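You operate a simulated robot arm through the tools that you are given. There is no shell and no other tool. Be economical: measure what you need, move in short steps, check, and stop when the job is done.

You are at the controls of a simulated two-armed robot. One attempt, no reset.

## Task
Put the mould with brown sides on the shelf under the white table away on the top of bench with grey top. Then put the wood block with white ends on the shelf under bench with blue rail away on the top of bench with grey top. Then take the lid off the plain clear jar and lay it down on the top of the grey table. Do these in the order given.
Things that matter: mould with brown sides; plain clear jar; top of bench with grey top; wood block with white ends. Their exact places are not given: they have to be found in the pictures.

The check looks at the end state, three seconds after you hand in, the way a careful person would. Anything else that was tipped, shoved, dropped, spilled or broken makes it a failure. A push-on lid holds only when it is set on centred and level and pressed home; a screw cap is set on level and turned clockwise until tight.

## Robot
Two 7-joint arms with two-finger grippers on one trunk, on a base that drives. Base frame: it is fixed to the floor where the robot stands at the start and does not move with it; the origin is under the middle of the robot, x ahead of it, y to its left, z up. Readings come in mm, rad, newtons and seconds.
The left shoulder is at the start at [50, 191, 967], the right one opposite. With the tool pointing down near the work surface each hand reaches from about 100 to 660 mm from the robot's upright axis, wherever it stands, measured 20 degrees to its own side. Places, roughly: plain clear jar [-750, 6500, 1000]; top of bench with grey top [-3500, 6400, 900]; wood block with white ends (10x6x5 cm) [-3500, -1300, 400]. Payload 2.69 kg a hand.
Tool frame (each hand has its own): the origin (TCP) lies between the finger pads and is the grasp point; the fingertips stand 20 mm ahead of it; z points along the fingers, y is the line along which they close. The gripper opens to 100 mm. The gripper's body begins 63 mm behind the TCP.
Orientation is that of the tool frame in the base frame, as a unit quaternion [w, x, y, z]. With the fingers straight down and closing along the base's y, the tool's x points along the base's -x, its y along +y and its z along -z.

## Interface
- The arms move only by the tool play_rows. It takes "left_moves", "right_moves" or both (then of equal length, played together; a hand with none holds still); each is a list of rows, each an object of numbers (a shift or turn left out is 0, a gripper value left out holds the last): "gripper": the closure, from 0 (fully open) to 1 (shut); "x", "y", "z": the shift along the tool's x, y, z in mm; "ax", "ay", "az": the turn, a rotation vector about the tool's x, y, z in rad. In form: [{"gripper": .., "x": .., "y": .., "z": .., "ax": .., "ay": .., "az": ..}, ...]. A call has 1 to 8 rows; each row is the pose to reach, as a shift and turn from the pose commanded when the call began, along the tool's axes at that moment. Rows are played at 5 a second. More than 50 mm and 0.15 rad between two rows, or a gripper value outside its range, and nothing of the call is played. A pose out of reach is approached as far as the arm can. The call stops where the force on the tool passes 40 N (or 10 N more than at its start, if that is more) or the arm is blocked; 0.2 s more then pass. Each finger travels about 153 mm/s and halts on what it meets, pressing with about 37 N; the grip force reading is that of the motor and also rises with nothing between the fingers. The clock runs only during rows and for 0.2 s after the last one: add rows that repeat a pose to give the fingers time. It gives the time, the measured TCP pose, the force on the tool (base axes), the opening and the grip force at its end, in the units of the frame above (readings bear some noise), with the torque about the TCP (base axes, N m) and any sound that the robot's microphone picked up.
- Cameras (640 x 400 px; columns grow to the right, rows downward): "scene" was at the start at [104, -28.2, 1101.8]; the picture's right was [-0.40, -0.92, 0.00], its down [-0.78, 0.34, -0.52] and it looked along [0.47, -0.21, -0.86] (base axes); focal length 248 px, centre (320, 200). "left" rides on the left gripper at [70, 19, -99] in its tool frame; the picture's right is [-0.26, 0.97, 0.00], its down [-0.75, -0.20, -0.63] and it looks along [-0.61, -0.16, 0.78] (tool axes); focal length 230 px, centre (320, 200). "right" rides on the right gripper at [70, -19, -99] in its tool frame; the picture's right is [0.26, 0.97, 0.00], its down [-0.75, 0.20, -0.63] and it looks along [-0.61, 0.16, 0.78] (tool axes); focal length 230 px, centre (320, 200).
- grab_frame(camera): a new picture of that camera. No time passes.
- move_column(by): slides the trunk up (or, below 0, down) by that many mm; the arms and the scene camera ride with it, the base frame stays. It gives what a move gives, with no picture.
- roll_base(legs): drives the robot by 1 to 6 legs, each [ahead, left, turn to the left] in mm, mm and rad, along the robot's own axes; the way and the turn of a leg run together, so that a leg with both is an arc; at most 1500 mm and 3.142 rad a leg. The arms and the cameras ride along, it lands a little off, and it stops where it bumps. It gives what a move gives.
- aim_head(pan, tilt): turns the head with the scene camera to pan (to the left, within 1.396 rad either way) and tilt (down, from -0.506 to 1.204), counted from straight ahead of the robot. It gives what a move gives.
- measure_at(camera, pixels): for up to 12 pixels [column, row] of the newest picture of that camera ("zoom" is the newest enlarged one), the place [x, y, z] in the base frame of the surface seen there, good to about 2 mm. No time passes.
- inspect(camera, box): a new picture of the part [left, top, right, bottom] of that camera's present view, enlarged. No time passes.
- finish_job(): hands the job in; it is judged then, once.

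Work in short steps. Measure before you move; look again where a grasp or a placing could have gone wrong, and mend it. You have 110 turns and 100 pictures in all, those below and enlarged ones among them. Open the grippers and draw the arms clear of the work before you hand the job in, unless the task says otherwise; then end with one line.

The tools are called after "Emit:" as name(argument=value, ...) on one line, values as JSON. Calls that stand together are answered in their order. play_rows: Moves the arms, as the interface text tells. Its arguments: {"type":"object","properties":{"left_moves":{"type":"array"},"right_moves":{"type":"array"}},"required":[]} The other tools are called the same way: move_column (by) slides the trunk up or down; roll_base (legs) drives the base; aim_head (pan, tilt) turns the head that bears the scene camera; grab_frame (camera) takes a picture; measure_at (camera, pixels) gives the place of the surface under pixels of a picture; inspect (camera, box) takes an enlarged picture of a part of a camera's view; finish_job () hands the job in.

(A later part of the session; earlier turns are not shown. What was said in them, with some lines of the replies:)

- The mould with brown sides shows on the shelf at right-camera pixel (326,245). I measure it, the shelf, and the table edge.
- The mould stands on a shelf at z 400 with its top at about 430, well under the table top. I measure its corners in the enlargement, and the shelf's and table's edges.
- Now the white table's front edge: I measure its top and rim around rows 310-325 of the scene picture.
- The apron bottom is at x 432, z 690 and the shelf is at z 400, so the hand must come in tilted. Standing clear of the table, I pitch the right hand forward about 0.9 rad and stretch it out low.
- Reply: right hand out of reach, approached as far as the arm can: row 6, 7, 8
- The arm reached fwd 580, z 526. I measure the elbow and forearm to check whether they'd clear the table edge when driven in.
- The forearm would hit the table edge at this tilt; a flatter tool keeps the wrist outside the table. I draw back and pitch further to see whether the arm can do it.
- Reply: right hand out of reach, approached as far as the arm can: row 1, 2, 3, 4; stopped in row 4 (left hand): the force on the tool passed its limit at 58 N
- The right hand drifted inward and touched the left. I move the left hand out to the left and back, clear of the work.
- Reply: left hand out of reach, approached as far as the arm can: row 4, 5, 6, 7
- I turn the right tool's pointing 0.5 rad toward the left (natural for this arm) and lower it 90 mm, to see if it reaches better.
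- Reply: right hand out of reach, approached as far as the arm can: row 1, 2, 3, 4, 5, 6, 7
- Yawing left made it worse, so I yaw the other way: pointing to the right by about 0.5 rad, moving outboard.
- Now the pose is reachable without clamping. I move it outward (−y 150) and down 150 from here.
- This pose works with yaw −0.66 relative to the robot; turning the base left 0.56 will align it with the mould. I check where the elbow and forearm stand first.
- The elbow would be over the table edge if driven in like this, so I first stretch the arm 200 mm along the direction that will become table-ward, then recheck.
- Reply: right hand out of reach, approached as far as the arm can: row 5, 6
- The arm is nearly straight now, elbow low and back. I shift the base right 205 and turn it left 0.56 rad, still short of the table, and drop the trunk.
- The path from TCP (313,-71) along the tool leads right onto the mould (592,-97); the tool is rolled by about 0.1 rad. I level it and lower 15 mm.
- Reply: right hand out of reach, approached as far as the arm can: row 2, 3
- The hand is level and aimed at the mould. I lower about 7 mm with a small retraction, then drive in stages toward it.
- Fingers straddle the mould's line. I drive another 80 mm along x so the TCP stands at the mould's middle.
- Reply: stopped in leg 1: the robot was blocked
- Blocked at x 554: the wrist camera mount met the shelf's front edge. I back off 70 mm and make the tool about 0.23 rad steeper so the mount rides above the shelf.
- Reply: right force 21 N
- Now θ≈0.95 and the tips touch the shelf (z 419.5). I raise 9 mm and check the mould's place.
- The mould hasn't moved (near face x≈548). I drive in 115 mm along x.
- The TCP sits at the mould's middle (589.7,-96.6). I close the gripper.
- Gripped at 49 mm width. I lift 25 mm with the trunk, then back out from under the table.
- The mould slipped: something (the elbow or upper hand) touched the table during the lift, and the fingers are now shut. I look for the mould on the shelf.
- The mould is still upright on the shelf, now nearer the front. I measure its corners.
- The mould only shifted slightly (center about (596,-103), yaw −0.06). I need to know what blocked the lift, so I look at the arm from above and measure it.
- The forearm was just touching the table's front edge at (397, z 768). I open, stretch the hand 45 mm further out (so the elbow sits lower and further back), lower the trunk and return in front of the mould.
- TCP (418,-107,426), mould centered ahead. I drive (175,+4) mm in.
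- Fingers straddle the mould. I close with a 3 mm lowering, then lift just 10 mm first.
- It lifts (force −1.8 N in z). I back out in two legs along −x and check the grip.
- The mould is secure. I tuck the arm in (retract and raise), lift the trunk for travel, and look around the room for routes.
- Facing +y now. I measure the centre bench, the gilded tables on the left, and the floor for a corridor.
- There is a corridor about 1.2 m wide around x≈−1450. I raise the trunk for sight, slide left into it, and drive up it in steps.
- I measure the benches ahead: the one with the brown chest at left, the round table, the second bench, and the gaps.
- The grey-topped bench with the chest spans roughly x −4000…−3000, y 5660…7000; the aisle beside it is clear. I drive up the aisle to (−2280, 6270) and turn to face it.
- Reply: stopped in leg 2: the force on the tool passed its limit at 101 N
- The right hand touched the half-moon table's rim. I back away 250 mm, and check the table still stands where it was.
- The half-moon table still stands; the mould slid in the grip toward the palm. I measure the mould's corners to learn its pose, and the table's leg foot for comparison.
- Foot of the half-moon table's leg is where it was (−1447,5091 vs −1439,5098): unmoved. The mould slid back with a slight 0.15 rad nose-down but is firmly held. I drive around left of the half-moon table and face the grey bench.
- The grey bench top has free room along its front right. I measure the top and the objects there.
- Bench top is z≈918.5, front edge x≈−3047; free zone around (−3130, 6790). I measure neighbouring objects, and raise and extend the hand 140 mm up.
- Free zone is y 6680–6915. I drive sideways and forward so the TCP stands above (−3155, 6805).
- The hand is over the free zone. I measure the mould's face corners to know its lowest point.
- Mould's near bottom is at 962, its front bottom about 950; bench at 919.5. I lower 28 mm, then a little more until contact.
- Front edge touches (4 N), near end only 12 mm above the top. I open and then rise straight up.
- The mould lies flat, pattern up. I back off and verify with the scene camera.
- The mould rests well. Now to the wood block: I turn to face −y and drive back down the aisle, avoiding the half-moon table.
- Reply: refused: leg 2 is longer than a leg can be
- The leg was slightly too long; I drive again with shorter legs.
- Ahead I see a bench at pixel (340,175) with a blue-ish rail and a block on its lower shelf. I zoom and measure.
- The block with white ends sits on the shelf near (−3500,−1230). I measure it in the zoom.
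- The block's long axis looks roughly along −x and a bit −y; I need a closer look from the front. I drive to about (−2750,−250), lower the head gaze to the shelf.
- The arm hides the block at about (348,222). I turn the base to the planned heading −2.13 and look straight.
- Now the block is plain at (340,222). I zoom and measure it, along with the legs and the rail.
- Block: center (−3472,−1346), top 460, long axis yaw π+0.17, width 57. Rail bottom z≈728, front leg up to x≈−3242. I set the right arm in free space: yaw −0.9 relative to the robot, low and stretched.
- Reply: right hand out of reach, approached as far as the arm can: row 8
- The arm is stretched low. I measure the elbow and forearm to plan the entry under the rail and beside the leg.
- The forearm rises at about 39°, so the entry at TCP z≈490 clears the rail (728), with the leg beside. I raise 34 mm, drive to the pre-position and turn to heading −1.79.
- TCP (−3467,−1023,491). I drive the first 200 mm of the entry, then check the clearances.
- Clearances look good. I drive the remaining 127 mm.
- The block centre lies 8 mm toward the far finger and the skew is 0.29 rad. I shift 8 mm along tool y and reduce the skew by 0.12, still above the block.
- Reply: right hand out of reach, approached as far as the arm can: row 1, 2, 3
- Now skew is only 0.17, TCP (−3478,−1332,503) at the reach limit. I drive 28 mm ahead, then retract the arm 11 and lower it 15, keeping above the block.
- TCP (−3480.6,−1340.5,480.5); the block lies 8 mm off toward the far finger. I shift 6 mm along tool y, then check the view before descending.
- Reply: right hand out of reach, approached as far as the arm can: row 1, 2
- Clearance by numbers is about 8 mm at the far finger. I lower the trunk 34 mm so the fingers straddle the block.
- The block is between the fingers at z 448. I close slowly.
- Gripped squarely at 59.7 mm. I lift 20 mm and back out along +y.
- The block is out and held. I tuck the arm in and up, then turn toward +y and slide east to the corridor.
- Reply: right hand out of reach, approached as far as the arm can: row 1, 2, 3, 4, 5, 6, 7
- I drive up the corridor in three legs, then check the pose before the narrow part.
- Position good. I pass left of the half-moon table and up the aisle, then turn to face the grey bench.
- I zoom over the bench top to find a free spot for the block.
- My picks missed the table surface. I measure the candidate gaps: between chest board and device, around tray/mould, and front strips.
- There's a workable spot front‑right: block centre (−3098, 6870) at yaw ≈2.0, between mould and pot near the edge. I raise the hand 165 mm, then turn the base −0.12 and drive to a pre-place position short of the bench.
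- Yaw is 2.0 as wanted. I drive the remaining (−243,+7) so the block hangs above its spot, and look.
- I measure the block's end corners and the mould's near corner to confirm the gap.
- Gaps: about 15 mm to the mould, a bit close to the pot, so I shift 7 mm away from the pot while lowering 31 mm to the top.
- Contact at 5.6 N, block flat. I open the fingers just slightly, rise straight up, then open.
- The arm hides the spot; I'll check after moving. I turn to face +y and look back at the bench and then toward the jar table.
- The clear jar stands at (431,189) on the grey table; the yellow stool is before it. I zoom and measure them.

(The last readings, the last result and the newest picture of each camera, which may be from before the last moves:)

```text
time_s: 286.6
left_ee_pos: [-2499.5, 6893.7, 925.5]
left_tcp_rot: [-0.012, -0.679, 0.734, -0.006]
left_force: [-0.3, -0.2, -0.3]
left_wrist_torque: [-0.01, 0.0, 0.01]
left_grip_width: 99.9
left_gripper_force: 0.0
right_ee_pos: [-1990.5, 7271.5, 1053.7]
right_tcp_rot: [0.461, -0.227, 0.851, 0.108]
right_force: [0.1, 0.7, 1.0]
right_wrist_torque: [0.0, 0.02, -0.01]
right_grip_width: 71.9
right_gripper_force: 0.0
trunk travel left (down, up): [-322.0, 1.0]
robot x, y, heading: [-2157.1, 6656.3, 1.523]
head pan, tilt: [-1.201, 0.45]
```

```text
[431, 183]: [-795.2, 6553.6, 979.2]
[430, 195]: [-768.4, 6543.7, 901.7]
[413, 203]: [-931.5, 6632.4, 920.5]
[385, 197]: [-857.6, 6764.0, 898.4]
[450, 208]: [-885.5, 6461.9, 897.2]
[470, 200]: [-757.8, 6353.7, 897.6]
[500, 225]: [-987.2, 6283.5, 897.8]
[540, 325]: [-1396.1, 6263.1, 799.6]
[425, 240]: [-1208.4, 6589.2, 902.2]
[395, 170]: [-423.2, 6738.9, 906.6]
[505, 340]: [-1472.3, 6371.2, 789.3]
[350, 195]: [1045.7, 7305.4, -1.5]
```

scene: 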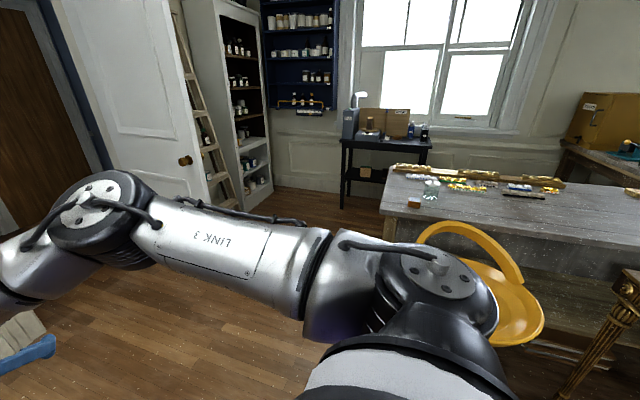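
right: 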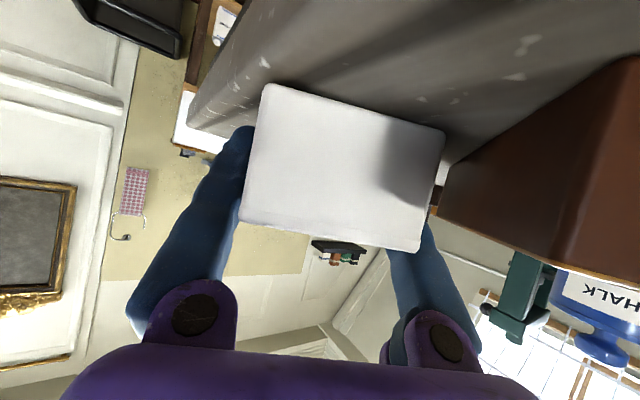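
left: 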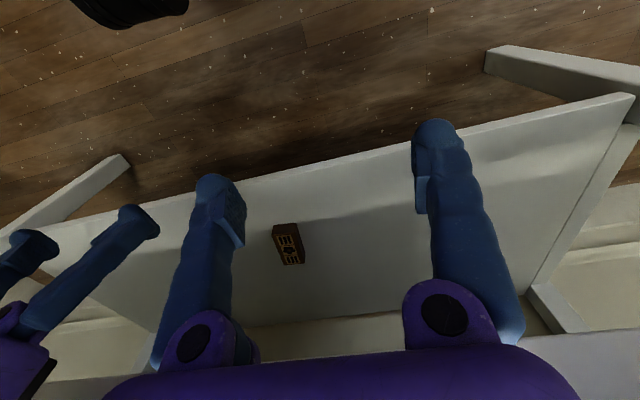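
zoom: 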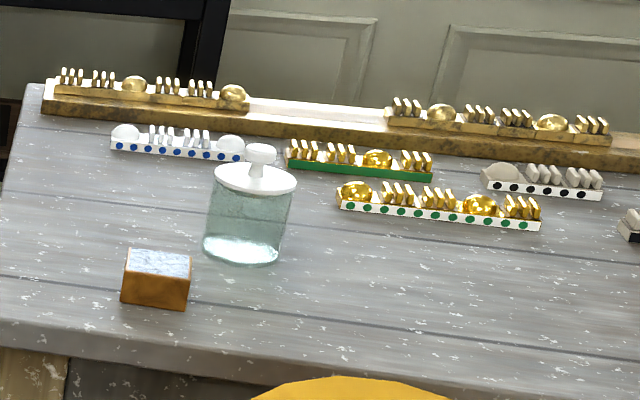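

I measure the jar's lid and knob finely, and the table's north edge.

Emit:
measure_at(camera="zoom", pixels=[[260, 152], [258, 170], [220, 180], [295, 186], [255, 190], [245, 258], [205, 245], [290, 240], [20, 110], [5, 335], [160, 265], [60, 160]])

```text
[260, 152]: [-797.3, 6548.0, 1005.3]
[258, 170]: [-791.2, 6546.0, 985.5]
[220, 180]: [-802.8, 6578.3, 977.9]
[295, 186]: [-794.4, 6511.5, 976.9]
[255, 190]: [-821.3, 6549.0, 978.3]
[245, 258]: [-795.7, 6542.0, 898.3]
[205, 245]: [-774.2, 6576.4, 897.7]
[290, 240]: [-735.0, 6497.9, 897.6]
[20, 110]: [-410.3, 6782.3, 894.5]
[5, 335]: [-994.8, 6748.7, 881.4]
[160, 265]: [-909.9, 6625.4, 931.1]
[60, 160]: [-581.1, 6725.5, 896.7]
```

Lid knob at (−790,6546), top z≈1010, table top 897.5. The left arm still points straight down, so I'll use it, from the table's north end. I turn around, back up to y≈7130 and slide to x≈−980.

Emit:
roll_base(legs=[[0, 0, -3.094], [-480, 0, 0], [0, 1150, 0]])

Emit:
aim_head(pan=0.2, tilt=0.7)

Emit:
grab_frame(camera="scene")

```text
time_s: 306.5
left_ee_pos: [-673.9, 6894.5, 925.8]
left_tcp_rot: [-0.007, 0.718, 0.696, 0.012]
left_force: [-0.5, -0.1, -0.3]
left_wrist_torque: [0.0, -0.02, -0.01]
left_grip_width: 100.1
left_gripper_force: 0.1
right_ee_pos: [-1166.0, 6495.1, 1054.2]
right_tcp_rot: [0.118, 0.846, 0.245, -0.459]
right_force: [0.3, 0.3, 0.6]
right_wrist_torque: [0.0, 0.01, -0.01]
right_grip_width: 72.1
right_gripper_force: 0.0
trunk travel left (down, up): [-322.0, 1.0]
robot x, y, heading: [-1026.8, 7121.0, -1.584]
head pan, tilt: [-1.201, 0.45]
```

```text
time_s: 308.0
left_ee_pos: [-673.2, 6894.1, 926.1]
left_tcp_rot: [-0.006, 0.719, 0.695, 0.012]
left_force: [-0.3, 0.6, -0.2]
left_wrist_torque: [0.01, -0.03, 0.01]
left_grip_width: 100.0
left_gripper_force: 0.0
right_ee_pos: [-1165.3, 6494.8, 1053.4]
right_tcp_rot: [0.118, 0.846, 0.245, -0.458]
right_force: [0.1, 0.3, -0.2]
right_wrist_torque: [0.0, -0.01, 0.02]
right_grip_width: 71.7
right_gripper_force: 0.0
trunk travel left (down, up): [-322.0, 1.0]
robot x, y, heading: [-1021.1, 7120.3, -1.582]
head pan, tilt: [0.201, 0.7]
```

```text
21 pictures are left
```

scene: 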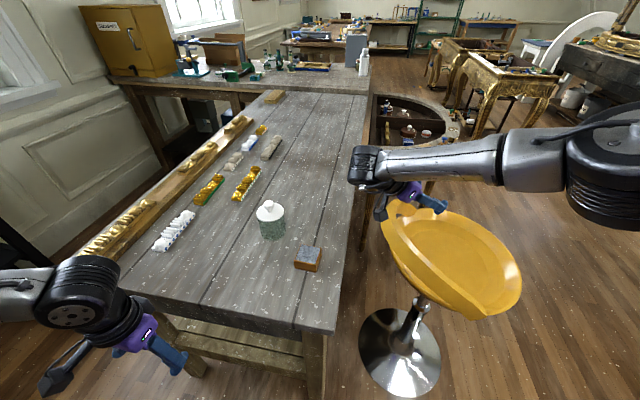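

The jar is at (270,218). I zoom on it and measure lid and knob.

Emit:
inspect(camera="scene", box=[238, 190, 302, 250])

Emit:
measure_at(camera="scene", pixels=[[268, 204], [270, 214], [258, 213], [282, 213], [270, 218], [300, 220], [220, 260], [290, 290], [330, 200]])

```text
6.67 times, centred on (270, 220) of scene
```

zoom: 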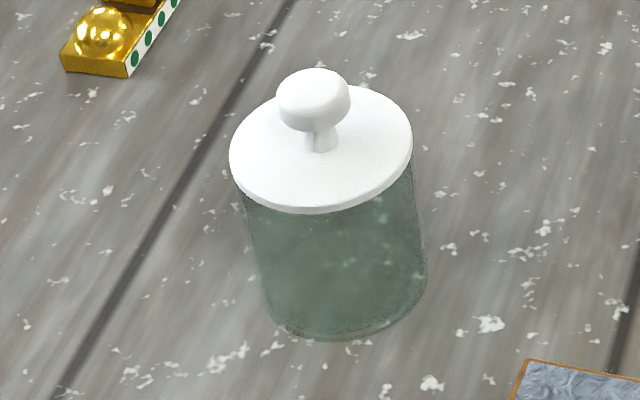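

```text
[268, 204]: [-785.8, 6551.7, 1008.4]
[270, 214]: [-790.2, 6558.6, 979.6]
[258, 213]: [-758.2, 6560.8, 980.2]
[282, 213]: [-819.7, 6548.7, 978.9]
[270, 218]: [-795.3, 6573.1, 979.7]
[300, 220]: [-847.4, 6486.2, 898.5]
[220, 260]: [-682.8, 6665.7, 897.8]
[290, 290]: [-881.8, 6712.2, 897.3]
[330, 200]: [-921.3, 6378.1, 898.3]
```

I measure the rim and knob points for the exact centre.

Emit:
measure_at(camera="zoom", pixels=[[234, 160], [408, 140], [315, 203], [375, 92], [255, 115], [390, 180], [313, 78], [280, 98], [348, 98], [313, 115], [320, 140]])

```text
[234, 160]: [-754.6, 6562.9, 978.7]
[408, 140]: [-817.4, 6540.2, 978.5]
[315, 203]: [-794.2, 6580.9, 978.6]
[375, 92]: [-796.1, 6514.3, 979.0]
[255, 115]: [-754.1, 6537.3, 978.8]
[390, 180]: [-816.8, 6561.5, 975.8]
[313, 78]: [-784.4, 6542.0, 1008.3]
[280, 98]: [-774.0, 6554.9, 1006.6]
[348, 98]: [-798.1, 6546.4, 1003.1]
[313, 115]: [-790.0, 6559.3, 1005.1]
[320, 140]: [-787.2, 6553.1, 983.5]
```

Lid centre ≈(−786,6548), knob cap z 993–1009. With the left hand (pointing down) I rise to z≈1070 and move partway toward above the jar.

Emit:
play_rows(left_moves=[{"z": -48}, {"z": -97}, {"z": -146}, {"x": -46, "y": -13, "z": -147}, {"x": -92, "y": -27, "z": -148}, {"x": -138, "y": -40, "z": -150}, {"x": -184, "y": -53, "z": -151}, {"x": -230, "y": -66, "z": -152}])

```text
time_s: 309.8
left_ee_pos: [-746.4, 6663.8, 1069.6]
left_tcp_rot: [-0.006, 0.719, 0.695, 0.013]
left_force: [-0.3, 0.0, -0.4]
left_wrist_torque: [0.05, -0.02, -0.03]
left_grip_width: 100.1
left_gripper_force: 0.1
left hand out of reach, approached as far as the arm can: row 1, 2, 3
right_ee_pos: [-1167.3, 6494.4, 1053.8]
right_tcp_rot: [0.118, 0.846, 0.245, -0.459]
right_force: [-0.2, 0.0, 1.0]
right_wrist_torque: [0.0, 0.02, 0.0]
right_grip_width: 72.2
right_gripper_force: 0.2
trunk travel left (down, up): [-322.0, 1.0]
robot x, y, heading: [-1022.9, 7121.2, -1.583]
head pan, tilt: [0.201, 0.7]
```

Now the rest: (−40,−116) to be above the knob.

Emit:
play_rows(left_moves=[{"x": -39, "y": -12, "z": -1}, {"x": -78, "y": -24, "z": -2}, {"x": -117, "y": -35.6, "z": -3}, {"x": -117, "y": -35.6, "z": -3}])

Emit:
grab_frame(camera="left")

Emit:
grab_frame(camera="scene")

```text
time_s: 310.8
left_ee_pos: [-787.5, 6546.9, 1071.1]
left_tcp_rot: [-0.005, 0.718, 0.695, 0.012]
left_force: [0.3, -0.1, 0.3]
left_wrist_torque: [0.01, 0.03, 0.03]
left_grip_width: 99.9
left_gripper_force: 0.1
right_ee_pos: [-1165.9, 6496.3, 1055.0]
right_tcp_rot: [0.118, 0.846, 0.245, -0.458]
right_force: [-0.1, -0.6, -0.2]
right_wrist_torque: [-0.05, 0.03, 0.0]
right_grip_width: 71.8
right_gripper_force: 0.1
trunk travel left (down, up): [-322.0, 1.0]
robot x, y, heading: [-1020.2, 7118.3, -1.574]
head pan, tilt: [0.201, 0.7]
```

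```text
19 pictures are left
```

left: 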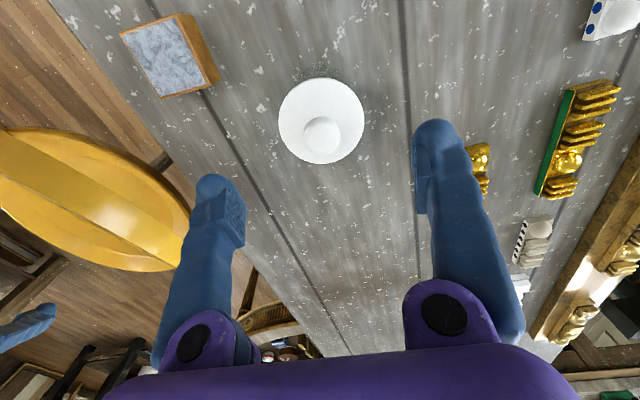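

```text
18 pictures are left
```

scene: 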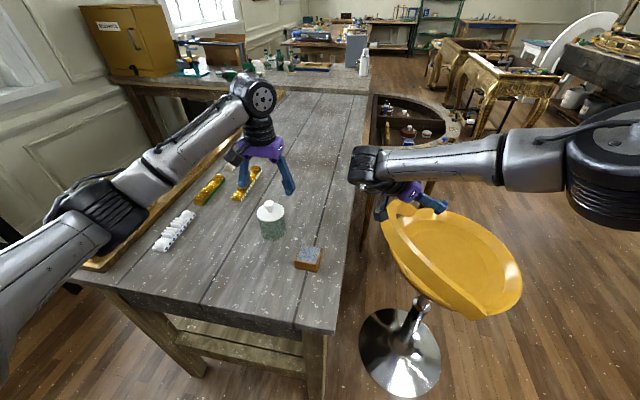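

I measure knob and lid in the left camera for a cross-check.

Emit:
measure_at(camera="left", pixels=[[321, 135], [305, 135], [337, 135], [321, 120], [321, 150], [282, 120], [361, 120], [321, 160], [315, 82]])

```text
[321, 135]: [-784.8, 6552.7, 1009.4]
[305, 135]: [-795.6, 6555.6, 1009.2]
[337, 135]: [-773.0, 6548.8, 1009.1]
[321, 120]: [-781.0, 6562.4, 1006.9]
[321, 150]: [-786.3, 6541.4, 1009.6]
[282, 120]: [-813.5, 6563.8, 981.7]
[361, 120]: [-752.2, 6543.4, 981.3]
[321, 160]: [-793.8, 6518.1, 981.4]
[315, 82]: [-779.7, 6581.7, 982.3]
```

Knob centre (−784.5,6550). I correct by 2–3 mm and descend 65 mm so the fingertips stay just above the lid plate.

Emit:
play_rows(left_moves=[{"x": 1.5, "y": 2.5, "z": 20}, {"x": 1.5, "y": 2.5, "z": 45}, {"x": 1.5, "y": 2.5, "z": 65}, {"x": 1.5, "y": 2.5, "z": 65}])

Emit:
grab_frame(camera="left")

```text
time_s: 311.8
left_ee_pos: [-784.9, 6549.9, 1006.0]
left_tcp_rot: [-0.005, 0.719, 0.695, 0.012]
left_force: [-0.2, 0.7, 0.4]
left_wrist_torque: [-0.02, 0.0, 0.0]
left_grip_width: 99.9
left_gripper_force: 0.0
right_ee_pos: [-1165.1, 6494.8, 1054.1]
right_tcp_rot: [0.118, 0.846, 0.245, -0.459]
right_force: [-0.9, -0.8, 0.0]
right_wrist_torque: [-0.01, -0.02, 0.0]
right_grip_width: 71.7
right_gripper_force: 0.1
trunk travel left (down, up): [-322.0, 1.0]
robot x, y, heading: [-1020.8, 7120.4, -1.579]
head pan, tilt: [0.201, 0.7]
```

```text
17 pictures are left
```

left: 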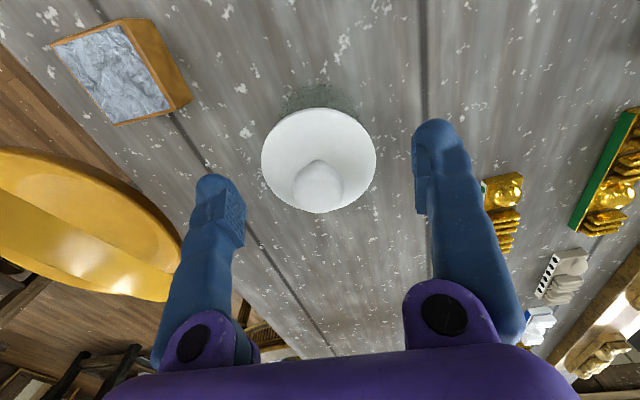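

The knob is centred between the fingers. I close slowly onto it.

Emit:
play_rows(left_moves=[{"gripper": 0.4}, {"gripper": 0.6}, {"gripper": 0.68}, {"gripper": 0.74}, {"gripper": 1}, {"gripper": 1}])

```text
time_s: 313.2
left_ee_pos: [-785.6, 6550.2, 1005.2]
left_tcp_rot: [-0.006, 0.719, 0.695, 0.012]
left_force: [-0.5, 0.4, -1.7]
left_wrist_torque: [0.01, 0.0, -0.02]
left_grip_width: 19.4
left_gripper_force: 36.6
right_ee_pos: [-1166.7, 6494.4, 1054.6]
right_tcp_rot: [0.118, 0.846, 0.245, -0.458]
right_force: [-0.2, 0.0, -0.4]
right_wrist_torque: [-0.02, -0.01, -0.02]
right_grip_width: 71.9
right_gripper_force: 0.1
trunk travel left (down, up): [-322.0, 1.0]
robot x, y, heading: [-1021.1, 7121.1, -1.583]
head pan, tilt: [0.201, 0.7]
```

Gripped (19.4 mm). I pull straight up in small steps.

Emit:
play_rows(left_moves=[{"z": -4}, {"z": -8}, {"z": -14}, {"z": -24}, {"z": -40}, {"z": -60}])

Emit:
grab_frame(camera="scene")

```text
time_s: 314.6
left_ee_pos: [-787.1, 6549.7, 1065.7]
left_tcp_rot: [-0.006, 0.719, 0.695, 0.012]
left_force: [-0.2, -0.2, 0.5]
left_wrist_torque: [-0.03, 0.01, 0.04]
left_grip_width: 19.3
left_gripper_force: 36.8
right_ee_pos: [-1165.5, 6495.3, 1054.4]
right_tcp_rot: [0.118, 0.846, 0.245, -0.458]
right_force: [-0.5, -0.3, -0.8]
right_wrist_torque: [-0.01, 0.0, -0.03]
right_grip_width: 72.2
right_gripper_force: 0.0
trunk travel left (down, up): [-322.0, 1.0]
robot x, y, heading: [-1021.4, 7121.3, -1.579]
head pan, tilt: [0.201, 0.7]
heard: snap
```

```text
16 pictures are left
```

scene: 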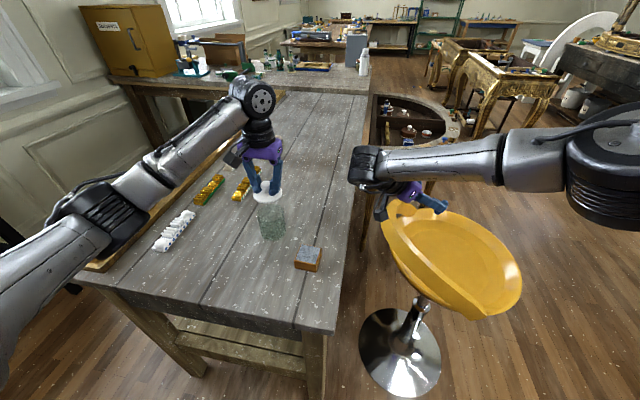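

The lid came off (snap heard) and the jar stands. I carry the lid to a free spot at about (−715,6660) and lower to z≈950.

Emit:
play_rows(left_moves=[{"x": 38, "y": 22.5, "z": 1}, {"x": 76, "y": 45, "z": 2}, {"x": 112, "y": 67, "z": 3}, {"x": 112, "y": 67, "z": 43}, {"x": 112, "y": 67, "z": 83}, {"x": 112, "y": 67, "z": 115}, {"x": 112, "y": 67, "z": 115}])

Emit:
inspect(camera="scene", box=[140, 160, 340, 290])

```text
time_s: 316.2
left_ee_pos: [-715.4, 6661.7, 954.0]
left_tcp_rot: [-0.007, 0.719, 0.695, 0.012]
left_force: [0.3, 1.0, -0.5]
left_wrist_torque: [-0.02, 0.02, 0.01]
left_grip_width: 19.1
left_gripper_force: 36.8
right_ee_pos: [-1165.6, 6495.5, 1055.0]
right_tcp_rot: [0.118, 0.846, 0.245, -0.458]
right_force: [0.3, -1.1, -0.2]
right_wrist_torque: [-0.01, 0.01, 0.0]
right_grip_width: 71.9
right_gripper_force: 0.0
trunk travel left (down, up): [-322.0, 1.0]
robot x, y, heading: [-1022.5, 7121.5, -1.579]
head pan, tilt: [0.201, 0.7]
```

```text
3.08 times, centred on (240, 225) of scene
```

zoom: 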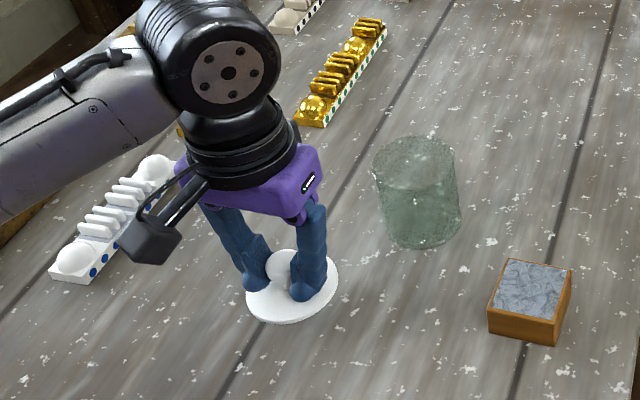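

Lid hangs level over free table. I lower in small steps until it touches.

Emit:
play_rows(left_moves=[{"z": 6}, {"z": 11}, {"z": 15}, {"z": 18}, {"z": 20}, {"z": 20}])

Emit:
inspect(camera="scene", box=[180, 200, 280, 270])

Emit:
measure_at(camera="zoom", pixels=[[310, 345], [310, 320], [420, 250]])

```text
time_s: 317.6
left_ee_pos: [-714.3, 6661.0, 936.3]
left_tcp_rot: [-0.005, 0.719, 0.695, 0.012]
left_force: [0.1, 0.5, 9.8]
left_wrist_torque: [0.01, -0.22, -0.02]
left_grip_width: 18.5
left_gripper_force: 37.1
right_ee_pos: [-1165.7, 6496.2, 1055.3]
right_tcp_rot: [0.119, 0.846, 0.245, -0.459]
right_force: [0.1, -0.7, -0.7]
right_wrist_torque: [0.03, 0.05, 0.0]
right_grip_width: 71.8
right_gripper_force: 0.1
trunk travel left (down, up): [-322.0, 1.0]
robot x, y, heading: [-1020.6, 7119.9, -1.581]
head pan, tilt: [0.201, 0.7]
```

```text
5.71 times, centred on (230, 235) of scene
```

zoom: 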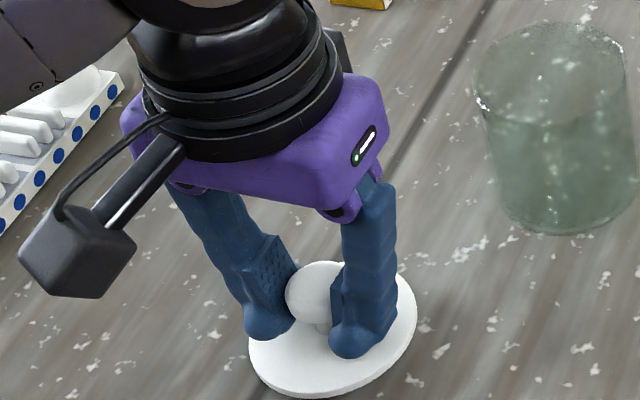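

```text
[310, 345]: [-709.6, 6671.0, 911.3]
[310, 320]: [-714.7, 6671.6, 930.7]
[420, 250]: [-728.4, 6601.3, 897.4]
```

Contact at 9.8 N. I ease 1 mm, open, and rise.

Emit:
play_rows(left_moves=[{"z": -1, "gripper": 0.7}, {"z": -1, "gripper": 0.4}, {"z": -1, "gripper": 0.2}, {"z": -1, "gripper": 0.2}, {"z": -25, "gripper": 0.2}, {"z": -65, "gripper": 0.2}, {"z": -110, "gripper": 0.2}])

Emit:
inspect(camera="scene", box=[160, 180, 320, 290])

```text
time_s: 319.2
left_ee_pos: [-716.6, 6660.5, 1044.3]
left_tcp_rot: [-0.005, 0.718, 0.695, 0.014]
left_force: [-0.1, 0.0, 0.6]
left_wrist_torque: [0.0, -0.06, -0.01]
left_grip_width: 79.9
left_gripper_force: 0.0
right_ee_pos: [-1166.5, 6495.9, 1053.8]
right_tcp_rot: [0.118, 0.846, 0.245, -0.458]
right_force: [0.8, 0.0, 0.9]
right_wrist_torque: [-0.04, 0.0, -0.01]
right_grip_width: 72.0
right_gripper_force: 0.1
trunk travel left (down, up): [-322.0, 1.0]
robot x, y, heading: [-1024.8, 7122.9, -1.582]
head pan, tilt: [0.201, 0.7]
```

```text
3.64 times, centred on (240, 235) of scene
```

zoom: 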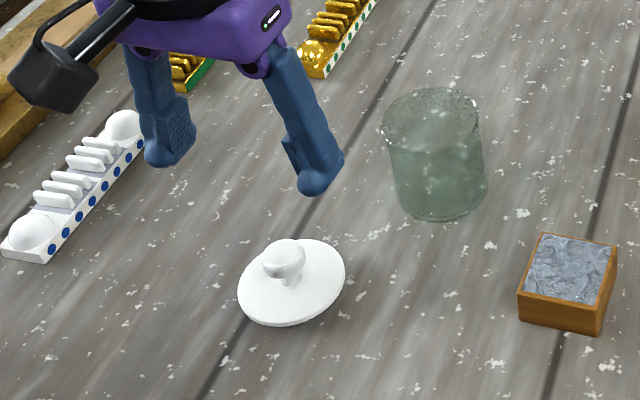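

The lid lies flat on the grey table, jar upright. I back away 250 mm and look west to verify the block and mould.

Emit:
roll_base(legs=[[-250, 0, 0]])

Emit:
aim_head(pan=-1.3, tilt=0.35)

Emit:
grab_frame(camera="scene")

```text
time_s: 321.0
left_ee_pos: [-712.7, 6906.8, 1044.5]
left_tcp_rot: [-0.006, 0.719, 0.695, 0.012]
left_force: [-1.0, 0.1, 0.7]
left_wrist_torque: [-0.02, 0.0, -0.01]
left_grip_width: 80.1
left_gripper_force: 0.1
right_ee_pos: [-1165.2, 6742.9, 1054.9]
right_tcp_rot: [0.118, 0.846, 0.244, -0.459]
right_force: [-0.1, -0.4, 0.0]
right_wrist_torque: [0.0, -0.02, -0.01]
right_grip_width: 72.1
right_gripper_force: 0.1
trunk travel left (down, up): [-322.0, 1.0]
robot x, y, heading: [-1017.3, 7364.3, -1.58]
head pan, tilt: [0.201, 0.7]
```

```text
time_s: 322.6
left_ee_pos: [-713.4, 6906.7, 1043.6]
left_tcp_rot: [-0.006, 0.719, 0.695, 0.012]
left_force: [0.0, 0.5, -0.3]
left_wrist_torque: [-0.03, 0.0, 0.01]
left_grip_width: 80.3
left_gripper_force: 0.0
right_ee_pos: [-1164.6, 6743.1, 1053.5]
right_tcp_rot: [0.118, 0.846, 0.245, -0.459]
right_force: [-0.5, -0.7, 0.3]
right_wrist_torque: [-0.02, -0.04, 0.01]
right_grip_width: 72.1
right_gripper_force: 0.0
trunk travel left (down, up): [-322.0, 1.0]
robot x, y, heading: [-1017.1, 7369.1, -1.578]
head pan, tilt: [-1.3, 0.351]
```

```text
12 pictures are left
```

scene: 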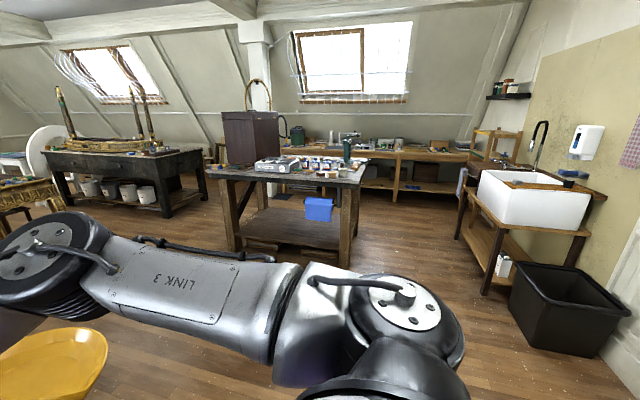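

Emit:
inspect(camera="scene", box=[280, 140, 376, 200])

```text
6.67 times, centred on (328, 170) of scene
```

zoom: 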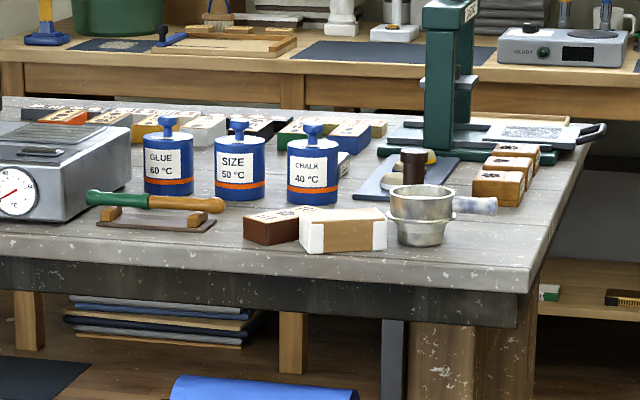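

The mould and the white-ended block rest on the grey bench, neighbours undisturbed. I open both grippers fully, clear of everything, and hand in.

Emit:
play_rows(left_moves=[{"gripper": 0}, {"gripper": 0}], right_moves=[{"gripper": 0}, {"gripper": 0}])

Emit:
finish_job()

```text
time_s: 323.2
left_ee_pos: [-713.3, 6907.0, 1044.1]
left_tcp_rot: [-0.006, 0.719, 0.695, 0.013]
left_force: [-0.4, -0.2, -0.4]
left_wrist_torque: [-0.02, 0.02, 0.03]
left_grip_width: 100.2
left_gripper_force: 0.1
right_ee_pos: [-1163.7, 6742.8, 1053.1]
right_tcp_rot: [0.118, 0.846, 0.246, -0.458]
right_force: [0.8, -0.4, 0.2]
right_wrist_torque: [0.0, 0.0, -0.06]
right_grip_width: 100.2
right_gripper_force: 0.0
trunk travel left (down, up): [-322.0, 1.0]
robot x, y, heading: [-1021.1, 7366.2, -1.58]
head pan, tilt: [-1.3, 0.351]
```

```text
The job is handed in.
```

The job is handed in: the mould and the white-ended block are on the grey-topped bench and the jar's lid lies flat on the grey table, though the right hand bumped the half-moon table once on the way (it stayed upright and its leg measured within about 10 mm of its earlier place).
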